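You operate a simulated robot arm through the tools that you are given. There is no shell and no other tool. Be economical: measure what you need, move in short steps, check, and stop when the job is done.

Carry out the task below with a simulated robot arm. There is one attempt and no reset: what you move stays moved.

TASK
Vent the tester, then unclamp the purple fitting and clear the grey post.
Fine: the fitting goes on the long grey mat, its ring on the white mat; leave the vent open.

It is judged by the outcome, as a careful person would: the job done as asked, and still so three seconds after it is handed in. It fails if anything else is knocked over, pushed out of place, dropped, spilled or broken.

THE ROBOT
A 7-joint arm with a two-finger parallel gripper, fixed in place. Base frame: the origin is at the foot of the arm, x ahead of it, y to its left, z up; the work surface is at about z = 4. Lengths are in mm, angles in rad, forces in N, time in s.
With the tool pointing down near the work surface it reaches from about 220 to 580 mm from the base axis. Its first joint turns from -1.152 to 1.152 rad. Payload 2.5 kg.
Tool frame: the origin (TCP) lies between the finger pads and is the grasp point; the fingertips stand 23 mm ahead of it; z points along the fingers, y is the line along which they close. The gripper opens to 94 mm. The fingers are 38 mm wide and 10 mm thick; the gripper's body (54 by 96 mm) begins 39 mm behind the TCP.
Orientation is that of the tool frame in the base frame, as a unit quaternion [x, y, z, w]. With the fingers straight down and closing along the base's y, the tool's x points along the base's -x, its y along +y and its z along -z.

THE INTERFACE
- The arm moves only by the tool servo_tool. Its arguments are lists of equal length, an entry for each row: "xyz": the shift along the tool's x, y, z in mm, a list of three; "rot": the turn, a rotation vector about the tool's x, y, z in rad, a list of three; "jaw": the closure in counts, from 0 (fully open) to 255 (shut). In form: {"xyz": [[dx, dy, dz], ...], "rot": [[rx, ry, rz], ...], "jaw": [jaw, ...]}. A call has 1 to 10 rows; each row shifts and turns the commanded pose from where the row before left it, along the tool's axes as they then stand. A row lasts 0.2 s, in which the tool goes at most 50 mm and 0.15 rad; a call with a longer step from one row to the next is refused whole, and so is a gripper value outside its range. A pose out of reach is approached as far as the arm can. The call stops where the force on the tool passes 70 N (or 10 N more than at its start, if that is more) or the arm is blocked; 0.2 s more then pass. The fingers move at their own pace (about 108 mm/s each) and stop on an object; they squeeze with about 39 N. The grip force told is the motor's: it shows also when the fingers shut on nothing. Time passes only in rows, and 0.2 s behind the last, so rows that do not move let the fingers close. It gives the time, the measured TCP pose, the force on the tool (base axes), the opening and the grip force at its end, in the units of the frame above (readings bear some noise), and new pictures: "views" is both (left out), scene, wrist or none.
- Cameras (640 x 400 px; columns grow to the right, rows downward): "scene" is fixed at [121.1, -404.1, 555.1]; the picture's right is [0.83, -0.55, 0.00], its down [-0.26, -0.40, -0.88] and it looks along [0.49, 0.73, -0.48] (base axes); focal length 296 px, centre (320, 200). "wrist" rides on the gripper at [-39, 0, -44] in the tool frame; the picture's right is [0.00, -1.00, 0.00], its down [0.97, 0.00, -0.24] and it looks along [0.24, 0.00, 0.97] (tool axes); focal length 218 px, centre (320, 200).
- locate(camera, pixels): for up to 12 pixels [column, row] of the newest picture of that camera ("zoom" is the newest enlarged one), the place [x, y, z] in the base frame of the surface seen there, good to about 2 mm. No time passes.
- enlarge(camera, box): a new picture of the part [left, top, right, bottom] of that camera's present view, enlarged. No time passes.
- close_job(): hands the job in; it is judged then, once.

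Work in short steps. Measure before you move; look again where a grasp or a placing could have gone wrong, and mend it. You have 80 turns and 120 pictures in all, the two below and enlarged ones among them. Open the gripper and draw the arm clear of the work before you hand the job in, unless the task says otherwise; then end with one line.

The tools are called after "Emit:" as name(argument=value, ...) on one line, values as JSON. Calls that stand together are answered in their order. servo_tool: Moves the arm, as the interface text tells. Its arguments: {"type":"object","properties":{"xyz":{"type":"array","items":{"type":"array","items":{"type":"number"}}},"rot":{"type":"array","items":{"type":"array","items":{"type":"number"}}},"jaw":{"type":"array","items":{"type":"number"}},"views":{"type":"string","enum":["both","scene","wrist","none"]}},"required":["xyz","rot","jaw"]} The other tools are called the same way: locate (camera, pixels) gives the place of the surface under pixels of a picture; enlarge (camera, box) takes an enlarged picture of a part of a camera's view; close_job () hands the job in.

At the start:

```text
clock: 0.0
tcp_pos: [311.6, -4.4, 350.7]
ee_rot: [0.0, 1.0, 0.0, 0.001]
force: [0.1, 0.2, -0.7]
finger_gap: 94.1
gripper_force: 0.0
```

scene: 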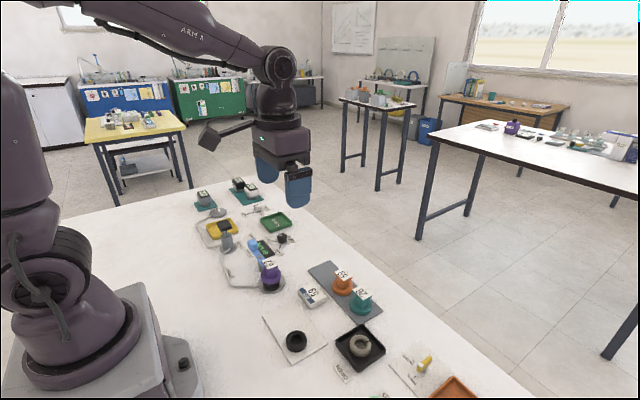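
wrist: 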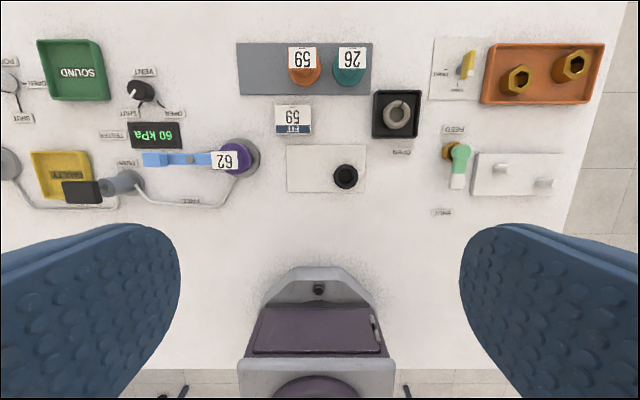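

The wrist view shows the tester (60 kPa), a VENT knob near (140,92), the purple fitting 62 near (238,158) and a blue clamp lever. I'll enlarge these to read the details.

Emit:
enlarge(camera="wrist", box=[0, 30, 270, 220])

Emit:
enlarge(camera="scene", box=[180, 170, 400, 370])

Emit:
enlarge(camera="wrist", box=[220, 30, 620, 220])

```text
2.11 times, centred on (135, 125) of wrist
```

zoom: 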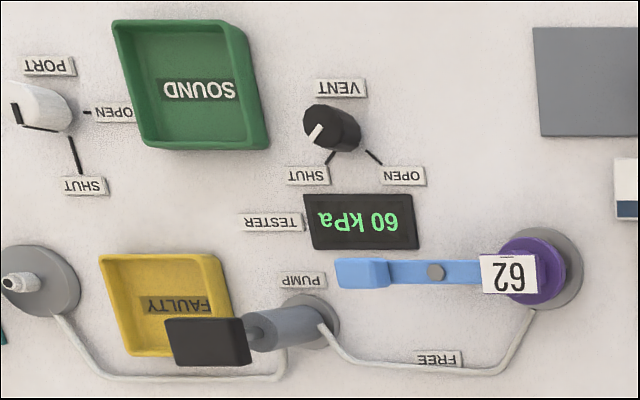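

```text
2.00 times, centred on (290, 270) of scene
```

zoom: 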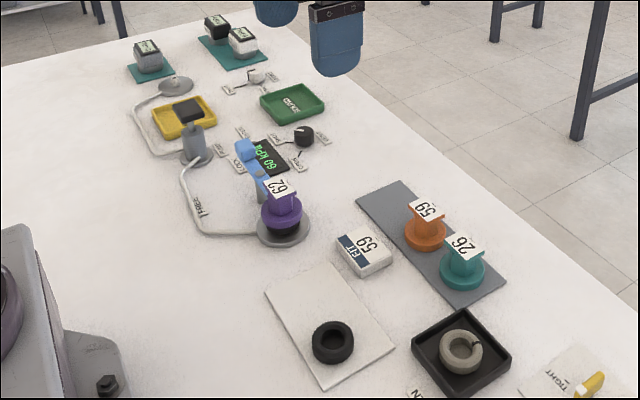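

```text
1.60 times, centred on (420, 125) of wrist
```

zoom: 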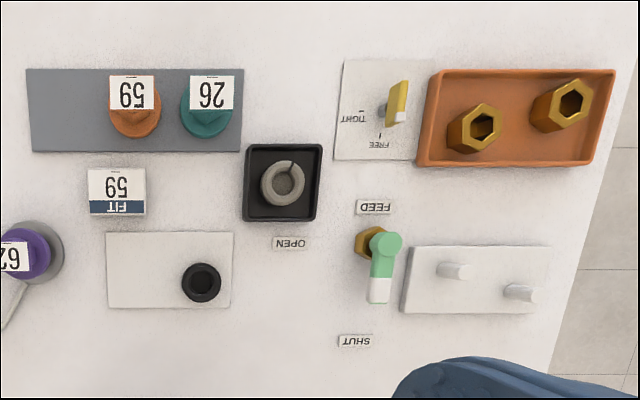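

Emit:
locate(camera="wrist", pixels=[[140, 88], [134, 92], [153, 160], [186, 159], [224, 160], [240, 158], [256, 158], [185, 181], [140, 103], [158, 102], [170, 114], [131, 114]])

Emit:
locate(camera="wrist", pixels=[[238, 44], [238, 93], [372, 44], [371, 94], [288, 146], [288, 191], [365, 146], [365, 191], [346, 176], [304, 66], [349, 66], [293, 118]])

Emit:
enlarge(camera="scene", box=[215, 215, 305, 300])

```text
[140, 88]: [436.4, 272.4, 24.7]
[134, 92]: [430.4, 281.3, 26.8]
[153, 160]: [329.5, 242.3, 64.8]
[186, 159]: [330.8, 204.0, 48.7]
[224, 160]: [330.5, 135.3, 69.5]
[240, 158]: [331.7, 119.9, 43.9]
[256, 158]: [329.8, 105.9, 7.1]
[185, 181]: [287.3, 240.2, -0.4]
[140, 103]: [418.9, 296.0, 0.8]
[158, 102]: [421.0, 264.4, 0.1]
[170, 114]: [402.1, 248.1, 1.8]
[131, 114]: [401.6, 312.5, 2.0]
```

```text
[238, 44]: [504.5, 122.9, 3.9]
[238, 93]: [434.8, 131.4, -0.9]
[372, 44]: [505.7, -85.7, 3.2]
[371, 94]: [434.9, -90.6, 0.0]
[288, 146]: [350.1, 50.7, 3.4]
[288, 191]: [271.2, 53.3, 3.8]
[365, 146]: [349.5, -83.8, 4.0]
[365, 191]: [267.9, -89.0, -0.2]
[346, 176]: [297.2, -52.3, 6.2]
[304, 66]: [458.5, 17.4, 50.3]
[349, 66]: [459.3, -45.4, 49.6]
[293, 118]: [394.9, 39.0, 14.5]
```

```text
4.71 times, centred on (260, 258) of scene
```

zoom: 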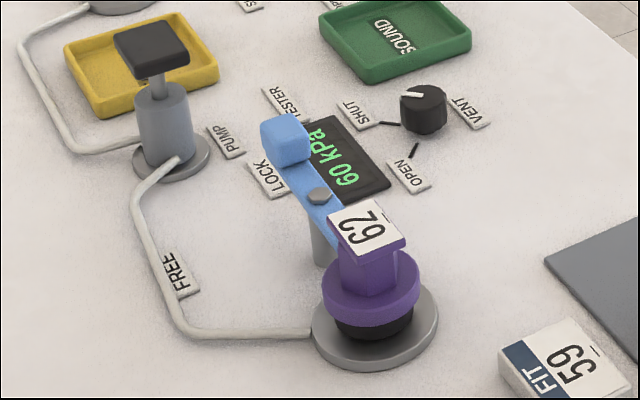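

Lever: handle at LOCK (+y side), pivot near (331,204); FREE is towards -x. I'll do the vent first: move above the knob at about (434,277) for a closer look.

Emit:
servo_tool(xyz=[[-13, 31.5, 20], [-13, 31.5, 20], [-13, 31.5, 20], [-13, 31.5, 20], [-13, 31.5, 20], [-13, 31.5, 20], [-13, 31.5, 20], [-13, 31.5, 20], [-13, 31.5, 20], [0, 0, 0]], rot=[[0, 0, 0], [0, 0, 0], [0, 0, 0], [0, 0, 0], [0, 0, 0], [0, 0, 0], [0, 0, 0], [0, 0, 0], [0, 0, 0], [0, 0, 0]], jaw=[0, 0, 0, 0, 0, 0, 0, 0, 0, 0], views="wrist")

```text
clock: 2.2
tcp_pos: [428.9, 280.4, 171.1]
ee_rot: [0.0, 1.0, 0.0, 0.0]
force: [-0.1, -0.2, -0.1]
finger_gap: 94.1
gripper_force: 0.1
```

wrist: 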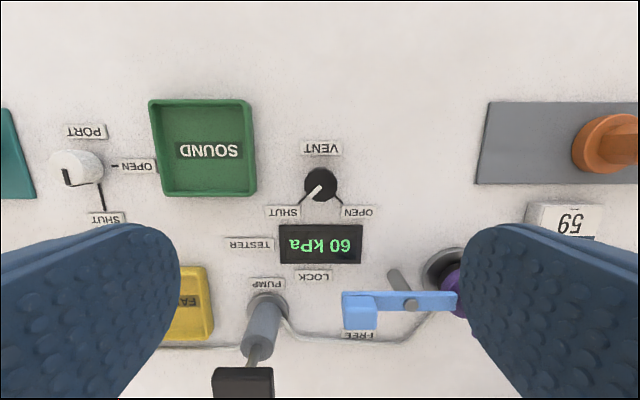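

Emit:
enlarge(camera="wrist", box=[240, 130, 400, 230])

Emit:
locate(camera="wrist", pixels=[[321, 184], [309, 196], [332, 174], [321, 170], [334, 186], [306, 185], [301, 204], [342, 204], [320, 240], [360, 310], [412, 304], [250, 150]])

```text
4.00 times, centred on (320, 180) of wrist
```

zoom: 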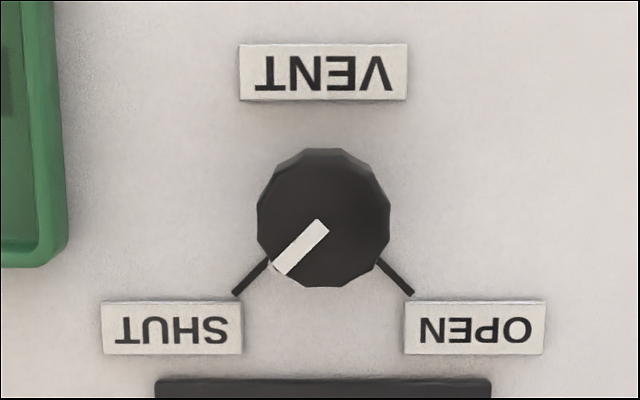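

```text
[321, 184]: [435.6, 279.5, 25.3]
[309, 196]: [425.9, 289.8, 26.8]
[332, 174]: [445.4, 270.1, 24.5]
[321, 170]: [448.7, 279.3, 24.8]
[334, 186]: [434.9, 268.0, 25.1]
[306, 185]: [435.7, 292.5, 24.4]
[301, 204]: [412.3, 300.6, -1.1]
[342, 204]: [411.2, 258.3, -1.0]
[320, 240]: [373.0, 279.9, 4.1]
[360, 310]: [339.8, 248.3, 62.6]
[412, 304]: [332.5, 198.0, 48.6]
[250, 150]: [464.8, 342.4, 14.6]
```

Knob centre (436,280), top z 25, about 26 mm across; the pointer must turn 90° counter-clockwise seen from above. I'll half close the jaw, come down to TCP z≈33 and grip.

Emit:
servo_tool(xyz=[[-7, 0, 0], [0, 0, 45], [0, 0, 45], [0, 0, 30], [0, 0, 18], [0, 0, 0], [0, 0, 0], [0, 0, 0], [0, 0, 0]], rot=[[0, 0, 0], [0, 0, 0], [0, 0, 0], [0, 0, 0], [0, 0, 0], [0, 0, 0], [0, 0, 0], [0, 0, 0], [0, 0, 0]], jaw=[128, 128, 128, 128, 128, 128, 255, 255, 255], views="wrist")

```text
clock: 4.2
tcp_pos: [435.9, 280.2, 32.8]
ee_rot: [0.0, 1.0, 0.001, 0.001]
force: [7.9, 8.6, -12.6]
finger_gap: 28.9
gripper_force: 44.9
```

wrist: 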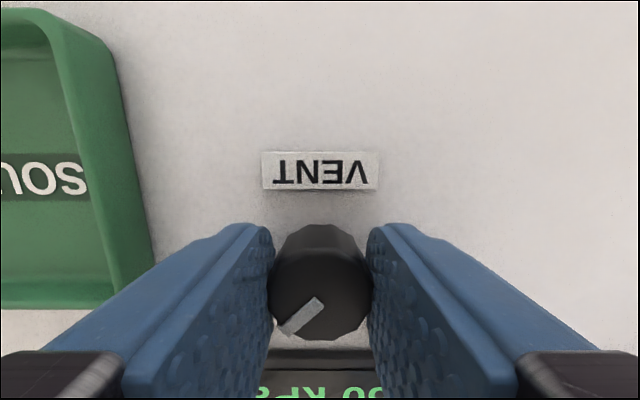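

Gripped (gap 28.9). Now turn the knob -90° about tool z.

Emit:
servo_tool(xyz=[[0, 0, 0], [0, 0, 0], [0, 0, 0], [0, 0, 0], [0, 0, 0], [0, 0, 0]], rot=[[0, 0, -0.13], [0, 0, -0.13], [0, 0, -0.13], [0, 0, -0.13], [0, 0, -0.13], [0, 0, -0.13]], jaw=[255, 255, 255, 255, 255, 255], views="both")

```text
clock: 5.6
tcp_pos: [436.6, 280.0, 32.6]
ee_rot: [-0.382, 0.924, 0.003, 0.003]
force: [15.4, 24.4, -18.5]
finger_gap: 28.9
gripper_force: 45.5
```

scene: 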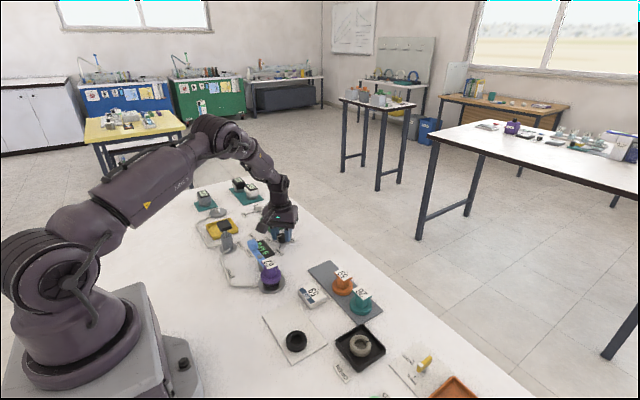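
wrist: 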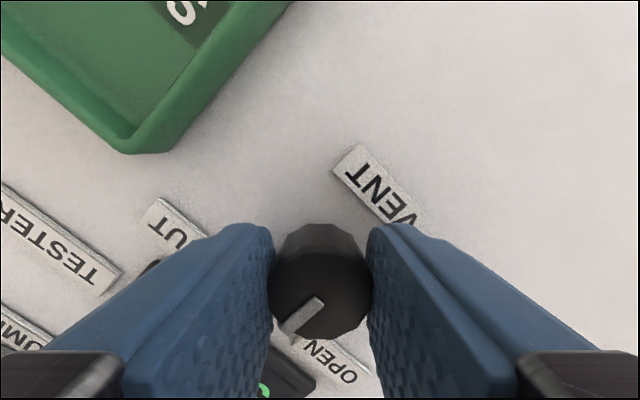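

The pointer turns with the jaws, towards OPEN. I'll do the second half.

Emit:
servo_tool(xyz=[[0, 0, 0], [0, 0, 0], [0, 0, 0], [0, 0, 0], [0, 0, 0], [0, 0, 0], [0, 0, 0]], rot=[[0, 0, -0.13], [0, 0, -0.13], [0, 0, -0.13], [0, 0, -0.13], [0, 0, -0.13], [0, 0, -0.14], [0, 0, 0]], jaw=[255, 255, 255, 255, 255, 255, 255], views="wrist")

```text
clock: 7.2
tcp_pos: [435.6, 280.9, 32.7]
ee_rot: [0.709, -0.705, -0.001, -0.002]
force: [4.8, 27.5, -6.3]
finger_gap: 28.8
gripper_force: 45.2
```

wrist: 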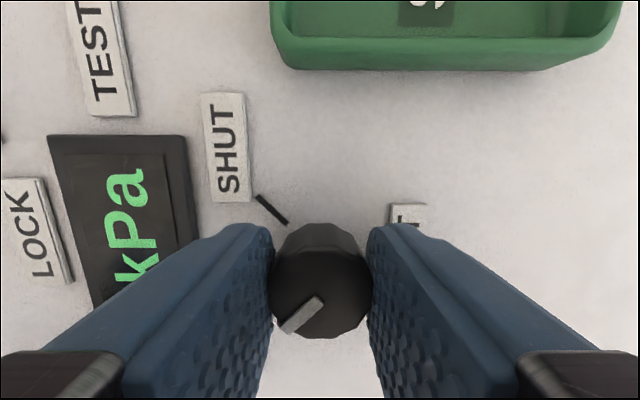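

Released next: open to half, lift straight up, turn back, then look at the readout and knob.

Emit:
servo_tool(xyz=[[0, 0, 0], [0, 0, 0], [0, 0, -20], [0, 0, -45], [0, 0, -45], [0, 0, -30], [0, 0, 0], [0, 0, 0], [0, 0, 0], [0, 0, 0]], rot=[[0, 0, 0], [0, 0, 0], [0, 0, 0], [0, 0, 0], [0, 0, 0.14], [0, 0, 0.14], [0, 0, 0.14], [0, 0, 0.14], [0, 0, 0.14], [0, 0, 0.14]], jaw=[128, 128, 128, 128, 128, 128, 128, 128, 128, 128], views="none")

Emit:
servo_tool(xyz=[[0, 0, 0], [0, 0, 0], [0, 0, 0], [0, 0, 0], [0, 0, 0], [0, 0, 0]], rot=[[0, 0, 0.14], [0, 0, 0.14], [0, 0, 0.14], [0, 0, 0.14], [0, 0, 0.17], [0, 0, 0]], jaw=[128, 128, 128, 128, 128, 128], views="wrist")

```text
clock: 9.4
tcp_pos: [434.9, 279.2, 172.4]
ee_rot: [-0.356, 0.935, -0.001, -0.001]
force: [0.3, 0.6, 0.2]
finger_gap: 46.8
gripper_force: 0.1
```

```text
refused: row 5 steps farther than a row can; nothing moved
```

Emit:
servo_tool(xyz=[[0, 0, 0], [0, 0, 0], [0, 0, 0], [0, 0, 0], [0, 0, 0], [0, 0, 0]], rot=[[0, 0, 0.14], [0, 0, 0.14], [0, 0, 0.14], [0, 0, 0.14], [0, 0, 0.14], [0, 0, 0.03]], jaw=[128, 128, 128, 128, 128, 128], views="wrist")

```text
clock: 10.8
tcp_pos: [436.0, 279.0, 172.6]
ee_rot: [0.0, 1.0, 0.0, 0.0]
force: [-0.5, 0.0, 0.4]
finger_gap: 46.8
gripper_force: 0.1
```

wrist: 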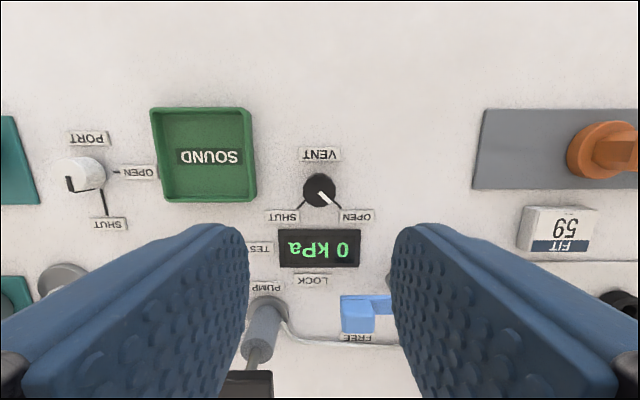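

The readout shows 0 kPa and the pointer is at OPEN. Next I move above the clamp lever to measure it.

Emit:
servo_tool(xyz=[[35, -20, -4], [35, -20, -4], [35, -20, 0], [0, 0, 0]], rot=[[0, 0, 0], [0, 0, 0], [0, 0, 0], [0, 0, 0]], jaw=[0, 0, 0, 0], views="wrist")

Emit:
enlarge(camera="wrist", box=[180, 110, 460, 285])

```text
clock: 11.8
tcp_pos: [329.5, 220.7, 180.9]
ee_rot: [0.0, 1.0, 0.0, 0.0]
force: [0.1, -0.3, -0.1]
finger_gap: 93.9
gripper_force: 0.1
```

wrist: 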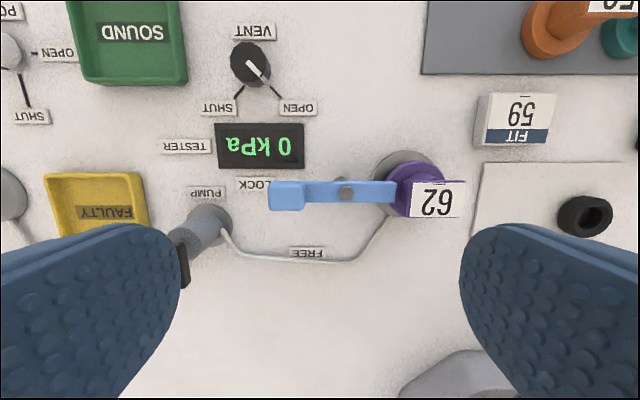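

```text
2.29 times, centred on (320, 198) of wrist
```

zoom: 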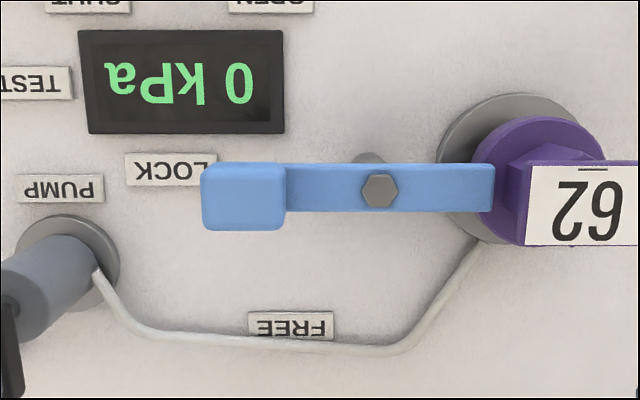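

Emit:
locate(camera="wrist", pixels=[[271, 186], [302, 186], [271, 208], [302, 207], [346, 193], [394, 192], [408, 212], [465, 185], [440, 200], [182, 262], [307, 252], [425, 165]])

Emit:
enlarge(camera="scene", box=[225, 225, 305, 300])

```text
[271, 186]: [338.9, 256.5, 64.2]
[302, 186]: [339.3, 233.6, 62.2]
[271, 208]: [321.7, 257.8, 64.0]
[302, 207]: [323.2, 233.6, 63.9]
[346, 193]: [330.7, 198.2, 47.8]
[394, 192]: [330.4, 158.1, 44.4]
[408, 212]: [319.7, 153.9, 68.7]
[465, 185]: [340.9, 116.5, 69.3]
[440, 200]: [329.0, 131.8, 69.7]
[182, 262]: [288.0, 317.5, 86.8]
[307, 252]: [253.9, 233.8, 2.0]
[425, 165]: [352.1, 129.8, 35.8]
```

```text
5.33 times, centred on (265, 262) of scene
```

zoom: 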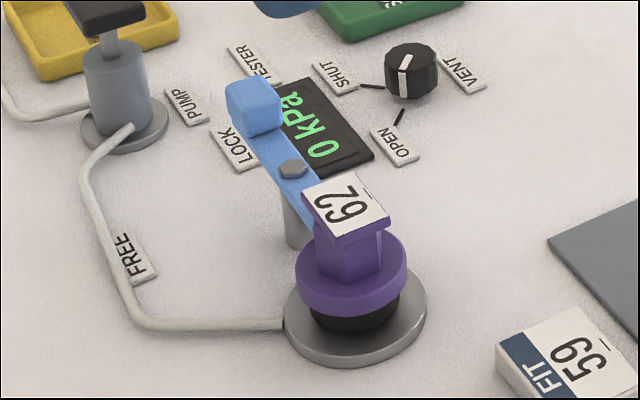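

Handle block centre (331,245), 18 mm thick in x, top z 64; pivot (331,198), radius 47. I yaw +90° above it so the jaws close along x, then check.

Emit:
servo_tool(xyz=[[0, 0, 0], [0, 0, 0], [0, 0, 0], [0, 0, 0], [0, 0, 0], [0, 0, 0], [0, 0, 0], [0, 0, 0], [0, 0, 0], [0, 0, 0]], rot=[[0, 0, 0.143], [0, 0, 0.143], [0, 0, 0.143], [0, 0, 0.143], [0, 0, 0.143], [0, 0, 0.143], [0, 0, 0.143], [0, 0, 0.143], [0, 0, 0.143], [0, 0, 0.143]], jaw=[128, 128, 128, 128, 128, 128, 128, 128, 128, 128], views="none")

Emit:
servo_tool(xyz=[[0, 0, 0], [0, 0, 0]], rot=[[0, 0, 0.141], [0, 0, 0]], jaw=[128, 128], views="wrist")

```text
clock: 14.0
tcp_pos: [330.5, 217.2, 181.0]
ee_rot: [0.656, 0.755, 0.0, 0.0]
force: [-1.1, -0.3, -0.4]
finger_gap: 46.8
gripper_force: 0.2
```

```text
clock: 14.6
tcp_pos: [330.1, 219.5, 179.8]
ee_rot: [0.707, 0.707, 0.0, 0.0]
force: [-0.9, -0.1, 0.0]
finger_gap: 47.2
gripper_force: 0.0
```

wrist: 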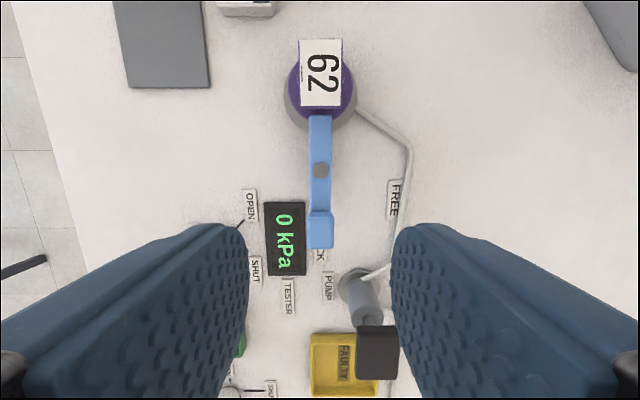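

Tool x is now +y, tool y is +x. I go down over the handle and grip it.

Emit:
servo_tool(xyz=[[25.5, 1, 0], [0, 0, 45], [0, 0, 45], [0, 0, 27], [0, 0, 0], [0, 0, 0], [0, 0, 0], [0, 0, 0]], rot=[[0, 0, 0], [0, 0, 0], [0, 0, 0], [0, 0, 0], [0, 0, 0], [0, 0, 0], [0, 0, 0], [0, 0, 0]], jaw=[128, 128, 128, 128, 128, 255, 255, 255], views="both")

```text
clock: 16.4
tcp_pos: [330.2, 242.9, 62.3]
ee_rot: [0.707, 0.707, -0.002, -0.001]
force: [-13.5, -0.7, -1.4]
finger_gap: 21.9
gripper_force: 45.1
```

scene: 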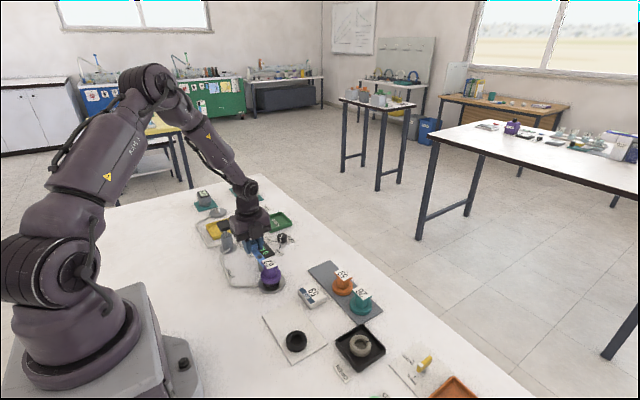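
wrist: 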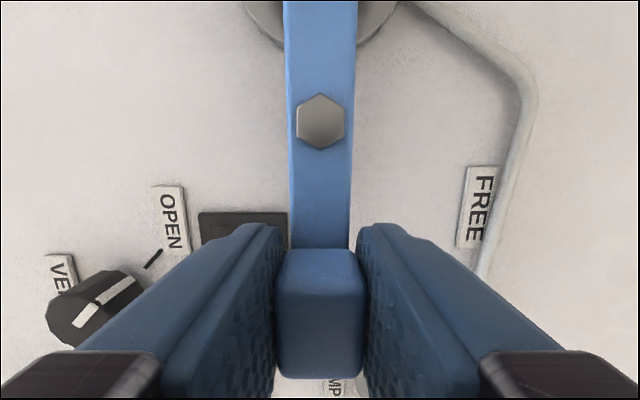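

Gripped (gap 21.9). I turn it on an arc about the pivot with r 45; four rows first, to check.

Emit:
servo_tool(xyz=[[-0.4, -5.8, 0], [-0.4, -5.8, 0], [-0.4, -5.8, 0], [-0.4, -5.8, 0]], rot=[[0, 0, -0.13], [0, 0, -0.13], [0, 0, -0.13], [0, 0, -0.13]], jaw=[255, 255, 255, 255], views="wrist")

```text
clock: 17.4
tcp_pos: [308.1, 237.7, 62.5]
ee_rot: [0.5, 0.866, -0.001, -0.001]
force: [-5.8, 11.1, -35.3]
finger_gap: 21.7
gripper_force: 44.3
```

wrist: 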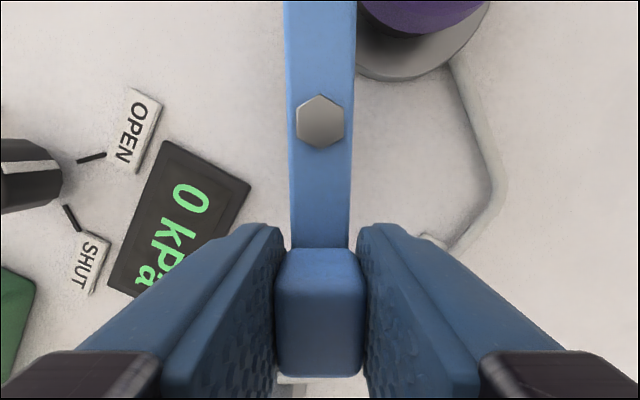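

It turns cleanly and the lever is leaving the fitting. Continuing.

Emit:
servo_tool(xyz=[[-0.4, -5.8, 0], [-0.4, -5.8, 0], [-0.4, -5.8, 0], [-0.4, -5.8, 0]], rot=[[0, 0, -0.13], [0, 0, -0.13], [0, 0, -0.13], [0, 0, -0.13]], jaw=[255, 255, 255, 255], views="none")

Emit:
servo_tool(xyz=[[-0.4, -5.8, 0], [-0.4, -5.8, 0], [-0.4, -5.8, 0], [-0.4, -5.8, 0]], rot=[[0, 0, -0.13], [0, 0, -0.13], [0, 0, -0.13], [0, 0, -0.13]], jaw=[255, 255, 255, 255], views="both")

```text
clock: 18.4
tcp_pos: [292.0, 221.4, 62.8]
ee_rot: [0.26, 0.966, -0.001, -0.001]
force: [-11.0, 10.2, -34.6]
finger_gap: 22.1
gripper_force: 44.9
```

```text
clock: 19.4
tcp_pos: [286.8, 200.1, 63.5]
ee_rot: [0.003, 1.0, -0.001, -0.002]
force: [-15.0, 3.2, -20.3]
finger_gap: 21.9
gripper_force: 45.5
```

scene: 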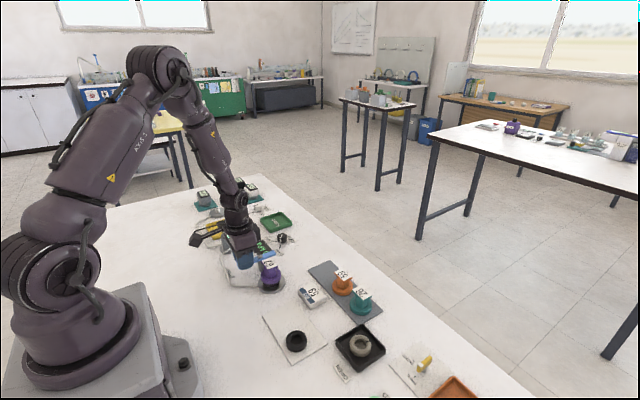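
wrist: 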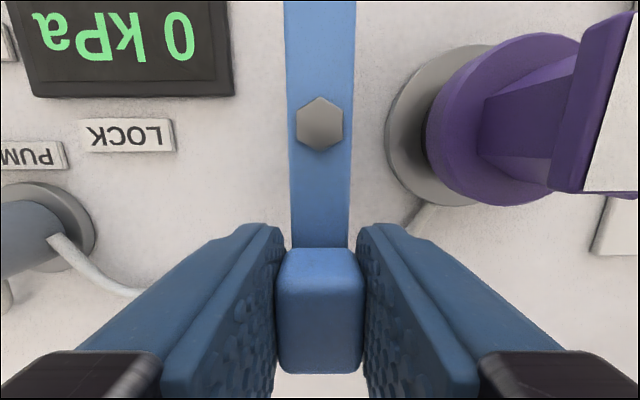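

The lever is turned 90° to the FREE side with the clamp end clear of the fitting. Release, lift, and look down on the fitting.

Emit:
servo_tool(xyz=[[0, 0, 0], [0, 0, 0], [0, 0, -30], [0, 0, -45], [0, 0, -45], [-20, -35, 0], [-20, -35, 0], [0, 0, 0]], rot=[[0, 0, 0], [0, 0, 0], [0, 0, 0], [0, 0, 0], [0, 0, 0], [0, 0, 0], [0, 0, 0], [0, 0, 0]], jaw=[150, 150, 150, 150, 0, 0, 0, 0], views="both")

Emit:
enlarge(camera="wrist", box=[200, 80, 440, 230])

Emit:
enlarge(camera="scene", box=[225, 225, 385, 325])

```text
clock: 21.2
tcp_pos: [327.3, 128.9, 184.8]
ee_rot: [0.005, 1.0, 0.0, 0.0]
force: [-0.8, -0.1, 0.9]
finger_gap: 94.0
gripper_force: 0.1
```

scene: 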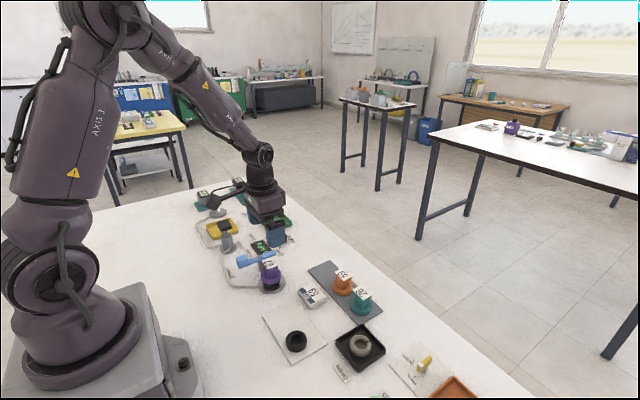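
wrist: 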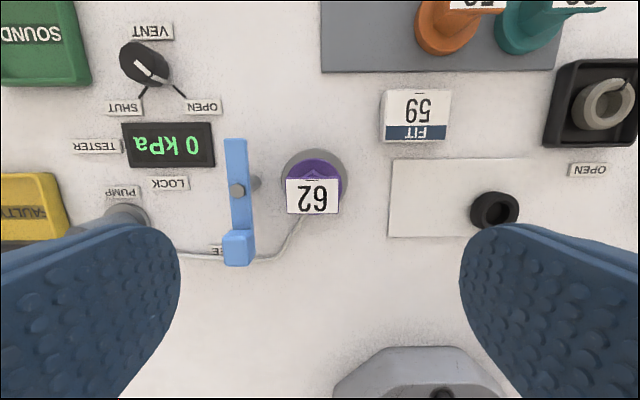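

```text
2.67 times, centred on (320, 155) of wrist
```

zoom: 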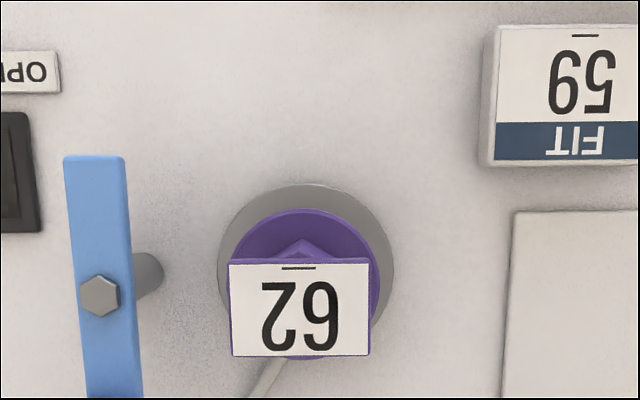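

```text
4.00 times, centred on (305, 275) of scene
```

zoom: 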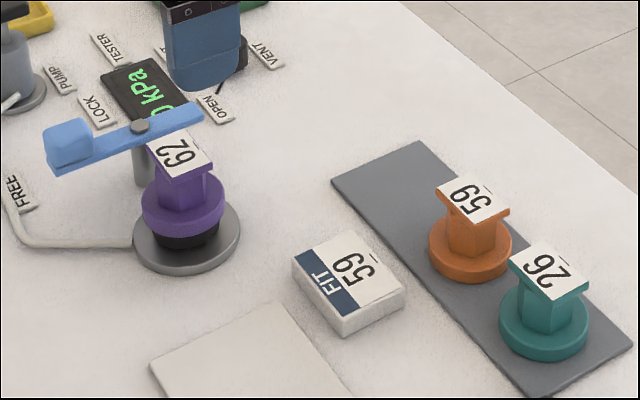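

Emit:
locate(camera="wrist", pixels=[[287, 180], [338, 180], [287, 212], [338, 212], [312, 196], [313, 163], [313, 151], [346, 180], [238, 189], [237, 142], [238, 248], [227, 248]])

Emit:
locate(camera="zoom", pixels=[[160, 190], [180, 215], [210, 232], [185, 243], [145, 215], [187, 268], [235, 240], [470, 240], [550, 305], [445, 258]])

Emit:
enlarge(camera="scene", box=[240, 250, 300, 300])

```text
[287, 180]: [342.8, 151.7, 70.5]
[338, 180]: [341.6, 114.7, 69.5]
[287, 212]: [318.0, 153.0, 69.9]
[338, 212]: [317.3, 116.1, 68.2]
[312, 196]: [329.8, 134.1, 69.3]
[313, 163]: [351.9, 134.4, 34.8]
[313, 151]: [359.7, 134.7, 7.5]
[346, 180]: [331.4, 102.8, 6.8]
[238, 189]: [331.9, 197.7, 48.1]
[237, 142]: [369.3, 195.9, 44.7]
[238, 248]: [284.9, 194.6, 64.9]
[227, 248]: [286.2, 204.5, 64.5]
```

```text
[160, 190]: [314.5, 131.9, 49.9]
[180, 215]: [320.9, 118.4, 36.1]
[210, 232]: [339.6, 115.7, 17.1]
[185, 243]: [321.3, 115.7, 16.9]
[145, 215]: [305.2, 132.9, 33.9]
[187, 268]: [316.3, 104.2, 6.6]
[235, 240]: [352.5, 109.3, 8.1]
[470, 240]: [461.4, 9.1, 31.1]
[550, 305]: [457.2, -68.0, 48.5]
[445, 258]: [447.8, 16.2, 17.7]
```

```text
8.00 times, centred on (270, 275) of scene
```

zoom: 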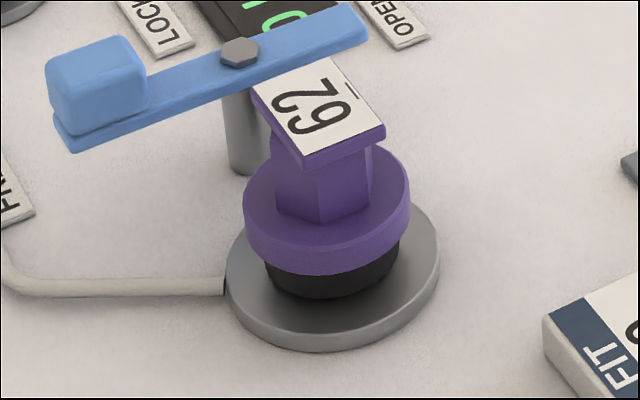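

Fitting centre (330,134); tag block 37 mm in y by 25 mm in x, z 62–70; flange z 22–35, ring z 8–22. I'll grip the tag block's sides along y at TCP z≈64.

Emit:
servo_tool(xyz=[[-3, 5, 0], [0, 0, 45], [0, 0, 45], [0, 0, 30], [0, 0, 0], [0, 0, 0], [0, 0, 0], [0, 0, 0]], rot=[[0, 0, 0], [0, 0, 0], [0, 0, 0], [0, 0, 0], [0, 0, 0], [0, 0, 0], [0, 0, 0], [0, 0, 0]], jaw=[94, 94, 94, 94, 94, 255, 255, 255], views="both")

```text
clock: 23.0
tcp_pos: [328.6, 135.0, 64.3]
ee_rot: [0.006, 1.0, 0.001, 0.0]
force: [0.8, -0.3, 0.0]
finger_gap: 38.8
gripper_force: 39.2
```

scene: 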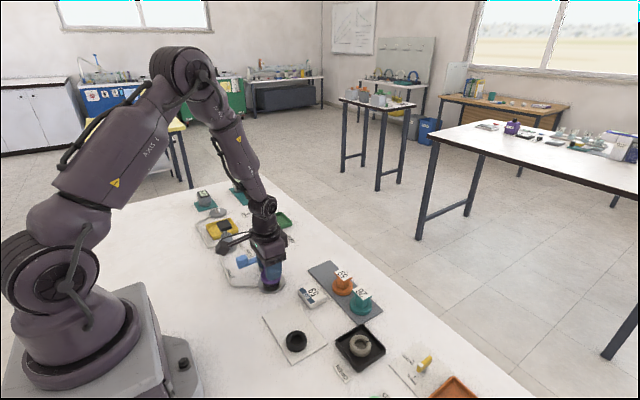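
wrist: 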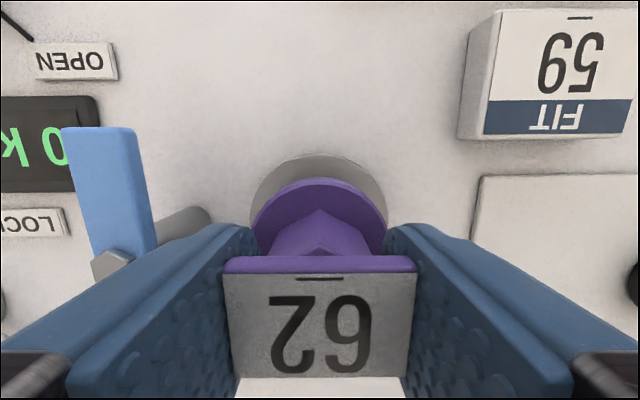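

Gripped at gap 38.8. Lift straight up slowly and look at what comes with it.

Emit:
servo_tool(xyz=[[0, 0, -8], [0, 0, -12], [0, 0, -20], [0, 0, -30], [0, 0, -30], [0, 0, 0]], rot=[[0, 0, 0], [0, 0, 0], [0, 0, 0], [0, 0, 0], [0, 0, 0], [0, 0, 0]], jaw=[255, 255, 255, 255, 255, 255], views="both")

Emit:
enlarge(camera="scene", box=[225, 210, 325, 300])

```text
clock: 24.4
tcp_pos: [329.1, 133.9, 165.2]
ee_rot: [0.005, 1.0, 0.0, 0.0]
force: [0.0, 0.1, -0.6]
finger_gap: 38.9
gripper_force: 38.9
```

scene: 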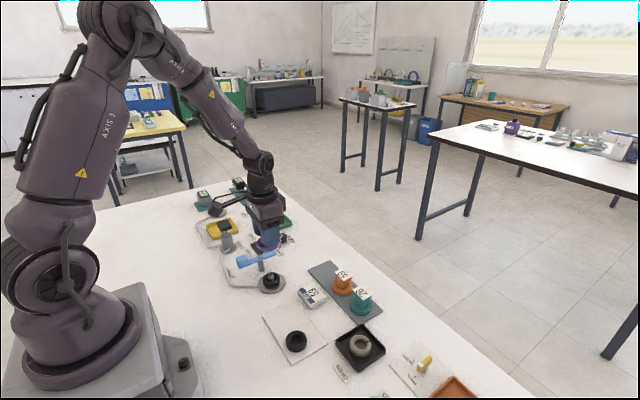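
wrist: 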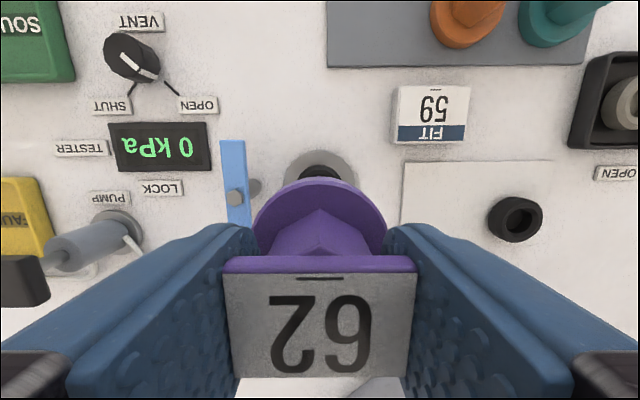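

```text
4.44 times, centred on (275, 255) of scene
```

zoom: 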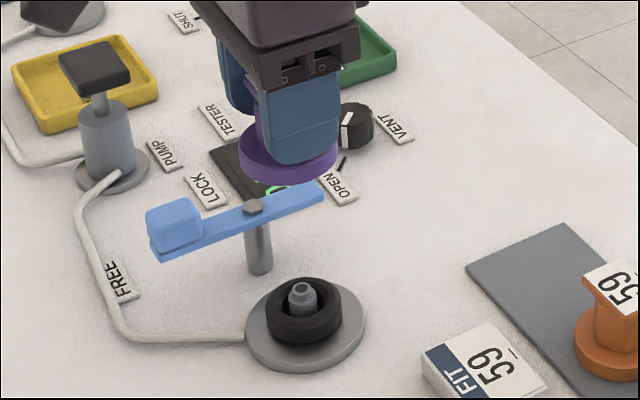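

The ring stayed on the spigot, as wanted. The grey mat (x 435–505, y −88…127) is free at about (470,90), so I carry the fitting there.

Emit:
servo_tool(xyz=[[-35, -11, 0], [-35, -11, 0], [-35, -11, 0], [-35, -11, 0], [0, 0, 30], [0, 0, 30], [0, 0, 0]], rot=[[0, 0, 0], [0, 0, 0], [0, 0, 0], [0, 0, 0], [0, 0, 0], [0, 0, 0], [0, 0, 0]], jaw=[255, 255, 255, 255, 255, 255, 255], views="both")

Emit:
enlarge(camera="scene", box=[250, 200, 410, 330])

```text
clock: 26.0
tcp_pos: [467.8, 88.0, 103.1]
ee_rot: [0.004, 1.0, 0.0, 0.0]
force: [0.8, 0.4, -1.4]
finger_gap: 39.0
gripper_force: 39.2
```

scene: 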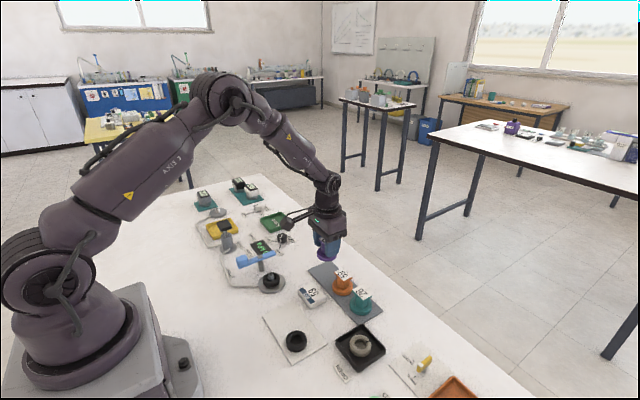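
wrist: 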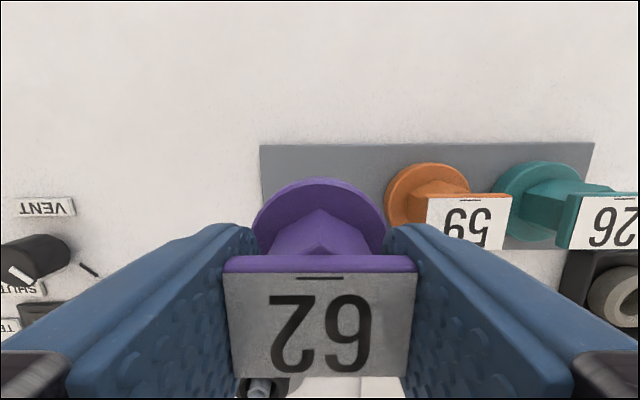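

```text
3.08 times, centred on (330, 265) of scene
```

zoom: 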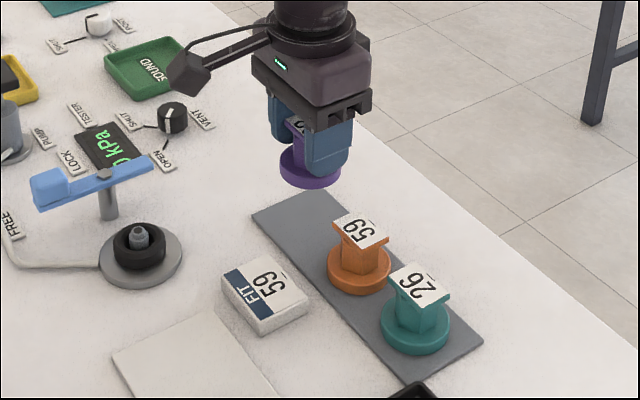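

Over the free part of the mat. Lower to just above it, then in small steps to contact.

Emit:
servo_tool(xyz=[[0, 0, 35], [0, 0, 18], [0, 0, 2], [0, 0, 0]], rot=[[0, 0, 0], [0, 0, 0], [0, 0, 0], [0, 0, 0]], jaw=[255, 255, 255, 255], views="scene")

Emit:
enlarge(camera="scene", box=[280, 220, 400, 320])

```text
clock: 27.0
tcp_pos: [467.6, 87.7, 47.4]
ee_rot: [0.005, 1.0, 0.0, 0.0]
force: [1.2, -0.8, -0.8]
finger_gap: 39.0
gripper_force: 39.4
```

scene: 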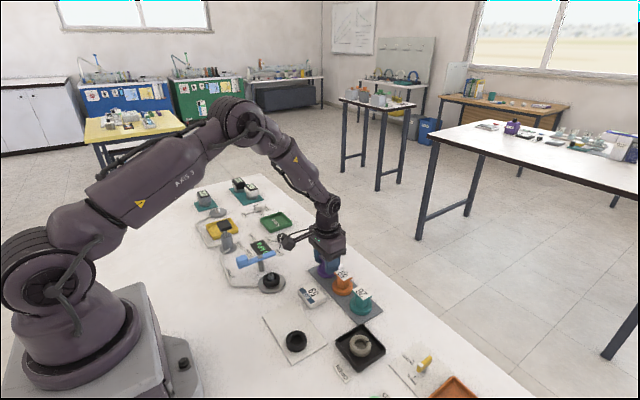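

```text
4.00 times, centred on (340, 270) of scene
```

zoom: 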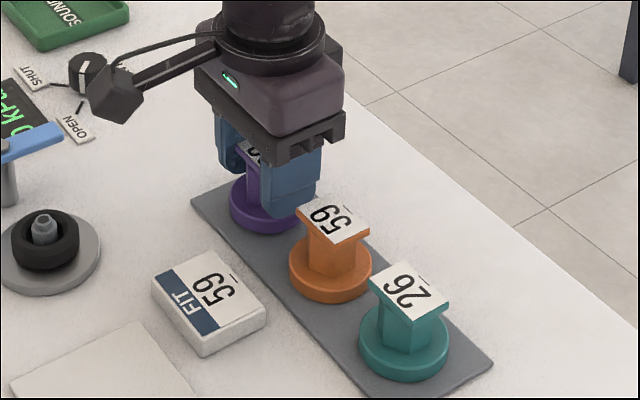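

Emit:
servo_tool(xyz=[[0, 0, 0.8], [0, 0, 0.8], [0, 0, 0.4], [0, 0, 0]], rot=[[0, 0, 0], [0, 0, 0], [0, 0, 0], [0, 0, 0]], jaw=[255, 255, 255, 255], views="none")

```text
clock: 28.0
tcp_pos: [467.8, 88.5, 46.3]
ee_rot: [0.005, 1.0, 0.0, -0.001]
force: [0.1, 0.0, 0.1]
finger_gap: 38.9
gripper_force: 38.8
```

No contact force yet; a little more.

Emit:
servo_tool(xyz=[[0, 0, 0.7], [0, 0, 0.7], [0, 0, 0]], rot=[[0, 0, 0], [0, 0, 0], [0, 0, 0]], jaw=[255, 255, 255], views="none")

```text
clock: 28.8
tcp_pos: [468.8, 89.0, 44.1]
ee_rot: [0.005, 1.0, 0.001, 0.001]
force: [-0.6, -0.8, -0.6]
finger_gap: 38.7
gripper_force: 39.0
```

Emit:
servo_tool(xyz=[[0, 0, 0.8], [0, 0, 0.8], [0, 0, 0]], rot=[[0, 0, 0], [0, 0, 0], [0, 0, 0]], jaw=[255, 255, 255], views="wrist")

Emit:
enlarge(camera="scene", box=[300, 245, 380, 310])

```text
clock: 29.6
tcp_pos: [469.6, 86.9, 44.6]
ee_rot: [0.006, 1.0, 0.001, 0.001]
force: [-4.7, -1.5, 13.6]
finger_gap: 39.0
gripper_force: 38.8
```

wrist: 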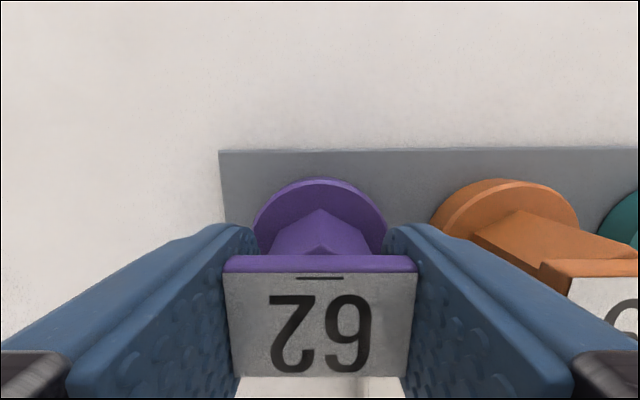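

```text
6.15 times, centred on (340, 278) of scene
```

zoom: 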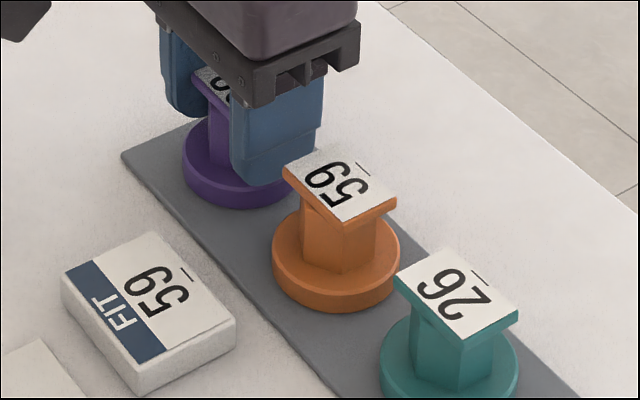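

Contact felt (13.6 N); it stands within the mat. Open partly and rise straight up.

Emit:
servo_tool(xyz=[[0, 0, 0], [0, 0, 0], [0, 0, 0], [0, 0, -30], [0, 0, -45], [0, 0, -45], [0, 0, 0]], rot=[[0, 0, 0], [0, 0, 0], [0, 0, 0], [0, 0, 0], [0, 0, 0], [0, 0, 0], [0, 0, 0]], jaw=[110, 110, 110, 110, 110, 110, 110], views="both")

```text
clock: 31.2
tcp_pos: [469.7, 88.5, 165.8]
ee_rot: [0.005, 1.0, -0.001, 0.001]
force: [-0.2, 0.2, -0.1]
finger_gap: 53.4
gripper_force: 0.1
```

scene: 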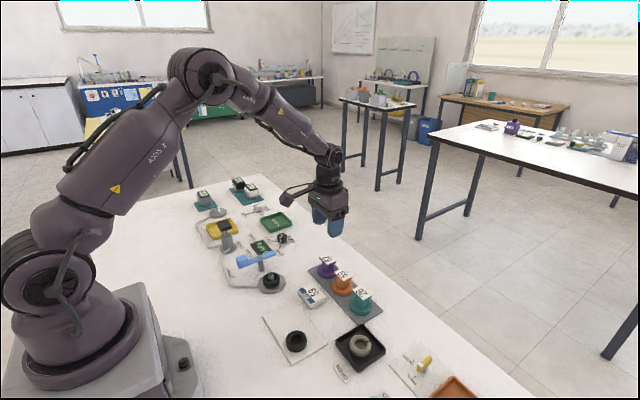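
wrist: 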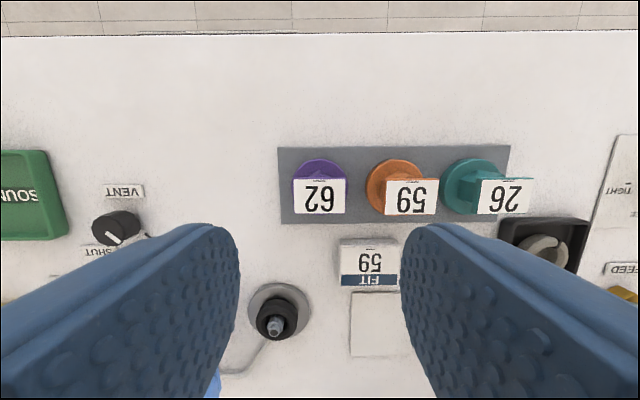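

The fitting stands well on the mat. Back above the post to measure the ring.

Emit:
servo_tool(xyz=[[36, 11, 0], [36, 11, 0], [36, 11, 0], [36, 11, 5], [0, 0, 0]], rot=[[0, 0, 0], [0, 0, 0], [0, 0, 0], [0, 0, 0], [0, 0, 0]], jaw=[0, 0, 0, 0, 0], views="wrist")

Emit:
enlarge(camera="wrist", box=[240, 110, 400, 210])

Emit:
enlarge(camera="scene", box=[245, 255, 305, 300])

```text
clock: 32.4
tcp_pos: [323.6, 135.5, 157.2]
ee_rot: [0.006, 1.0, 0.001, 0.0]
force: [-0.6, -0.3, 0.5]
finger_gap: 94.0
gripper_force: 0.0
```

wrist: 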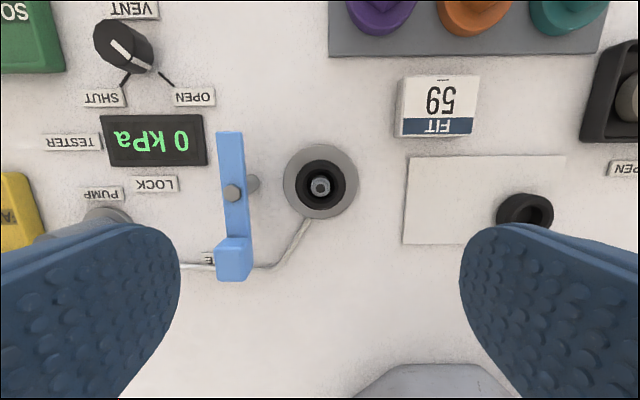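

```text
4.00 times, centred on (320, 160) of wrist
```

zoom: 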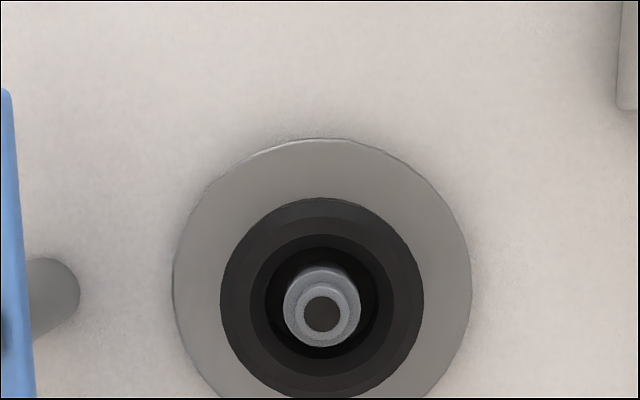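

```text
8.89 times, centred on (275, 278) of scene
```

zoom: 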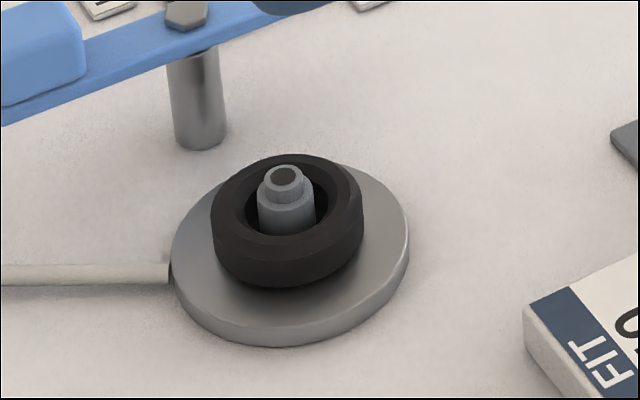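

Emit:
locate(camera="wrist", pixels=[[321, 187], [301, 185], [339, 185], [321, 166], [296, 185], [345, 185], [321, 163], [321, 203], [288, 180], [321, 150], [529, 200], [545, 210]])

Emit:
locate(camera="wrist", pixels=[[405, 240], [408, 160], [563, 158], [450, 200], [500, 212], [524, 197]])

```text
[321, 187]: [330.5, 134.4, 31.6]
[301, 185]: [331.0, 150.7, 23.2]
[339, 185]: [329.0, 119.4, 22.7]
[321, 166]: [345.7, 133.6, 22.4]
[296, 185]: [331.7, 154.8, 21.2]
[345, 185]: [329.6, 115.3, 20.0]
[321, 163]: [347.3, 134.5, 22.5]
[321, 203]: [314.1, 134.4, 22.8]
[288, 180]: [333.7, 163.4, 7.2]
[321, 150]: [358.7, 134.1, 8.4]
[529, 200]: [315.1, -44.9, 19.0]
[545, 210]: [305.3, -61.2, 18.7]
```

```text
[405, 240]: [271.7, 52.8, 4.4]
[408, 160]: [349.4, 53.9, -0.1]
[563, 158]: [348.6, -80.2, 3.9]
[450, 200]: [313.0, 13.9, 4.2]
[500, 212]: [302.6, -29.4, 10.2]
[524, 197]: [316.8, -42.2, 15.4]
```

Ring: centre (330.5,134.5), 40 mm across, z 8–22. I go down to TCP z≈33.5 and grip it.

Emit:
servo_tool(xyz=[[-7, -1, 0], [0, 0, 45], [0, 0, 45], [0, 0, 20], [0, 0, 13.5], [0, 0, 0], [0, 0, 0], [0, 0, 0], [0, 0, 0]], rot=[[0, 0, 0], [0, 0, 0], [0, 0, 0], [0, 0, 0], [0, 0, 0], [0, 0, 0], [0, 0, 0], [0, 0, 0], [0, 0, 0]], jaw=[94, 94, 94, 94, 94, 94, 255, 255, 255], views="both")

```text
clock: 34.4
tcp_pos: [331.6, 132.5, 33.8]
ee_rot: [0.005, 1.0, 0.0, 0.0]
force: [-0.2, -0.5, -0.2]
finger_gap: 41.4
gripper_force: 38.9
```

scene: 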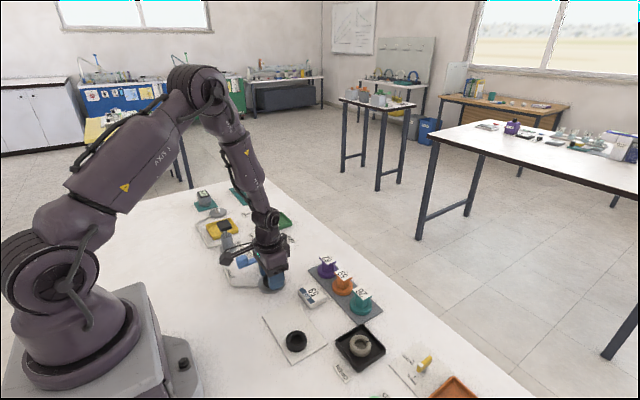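
wrist: 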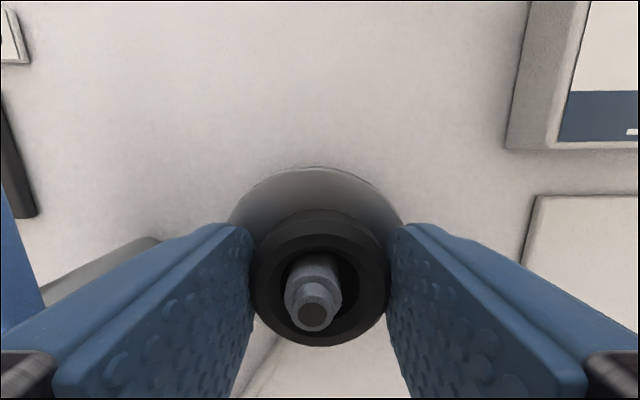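

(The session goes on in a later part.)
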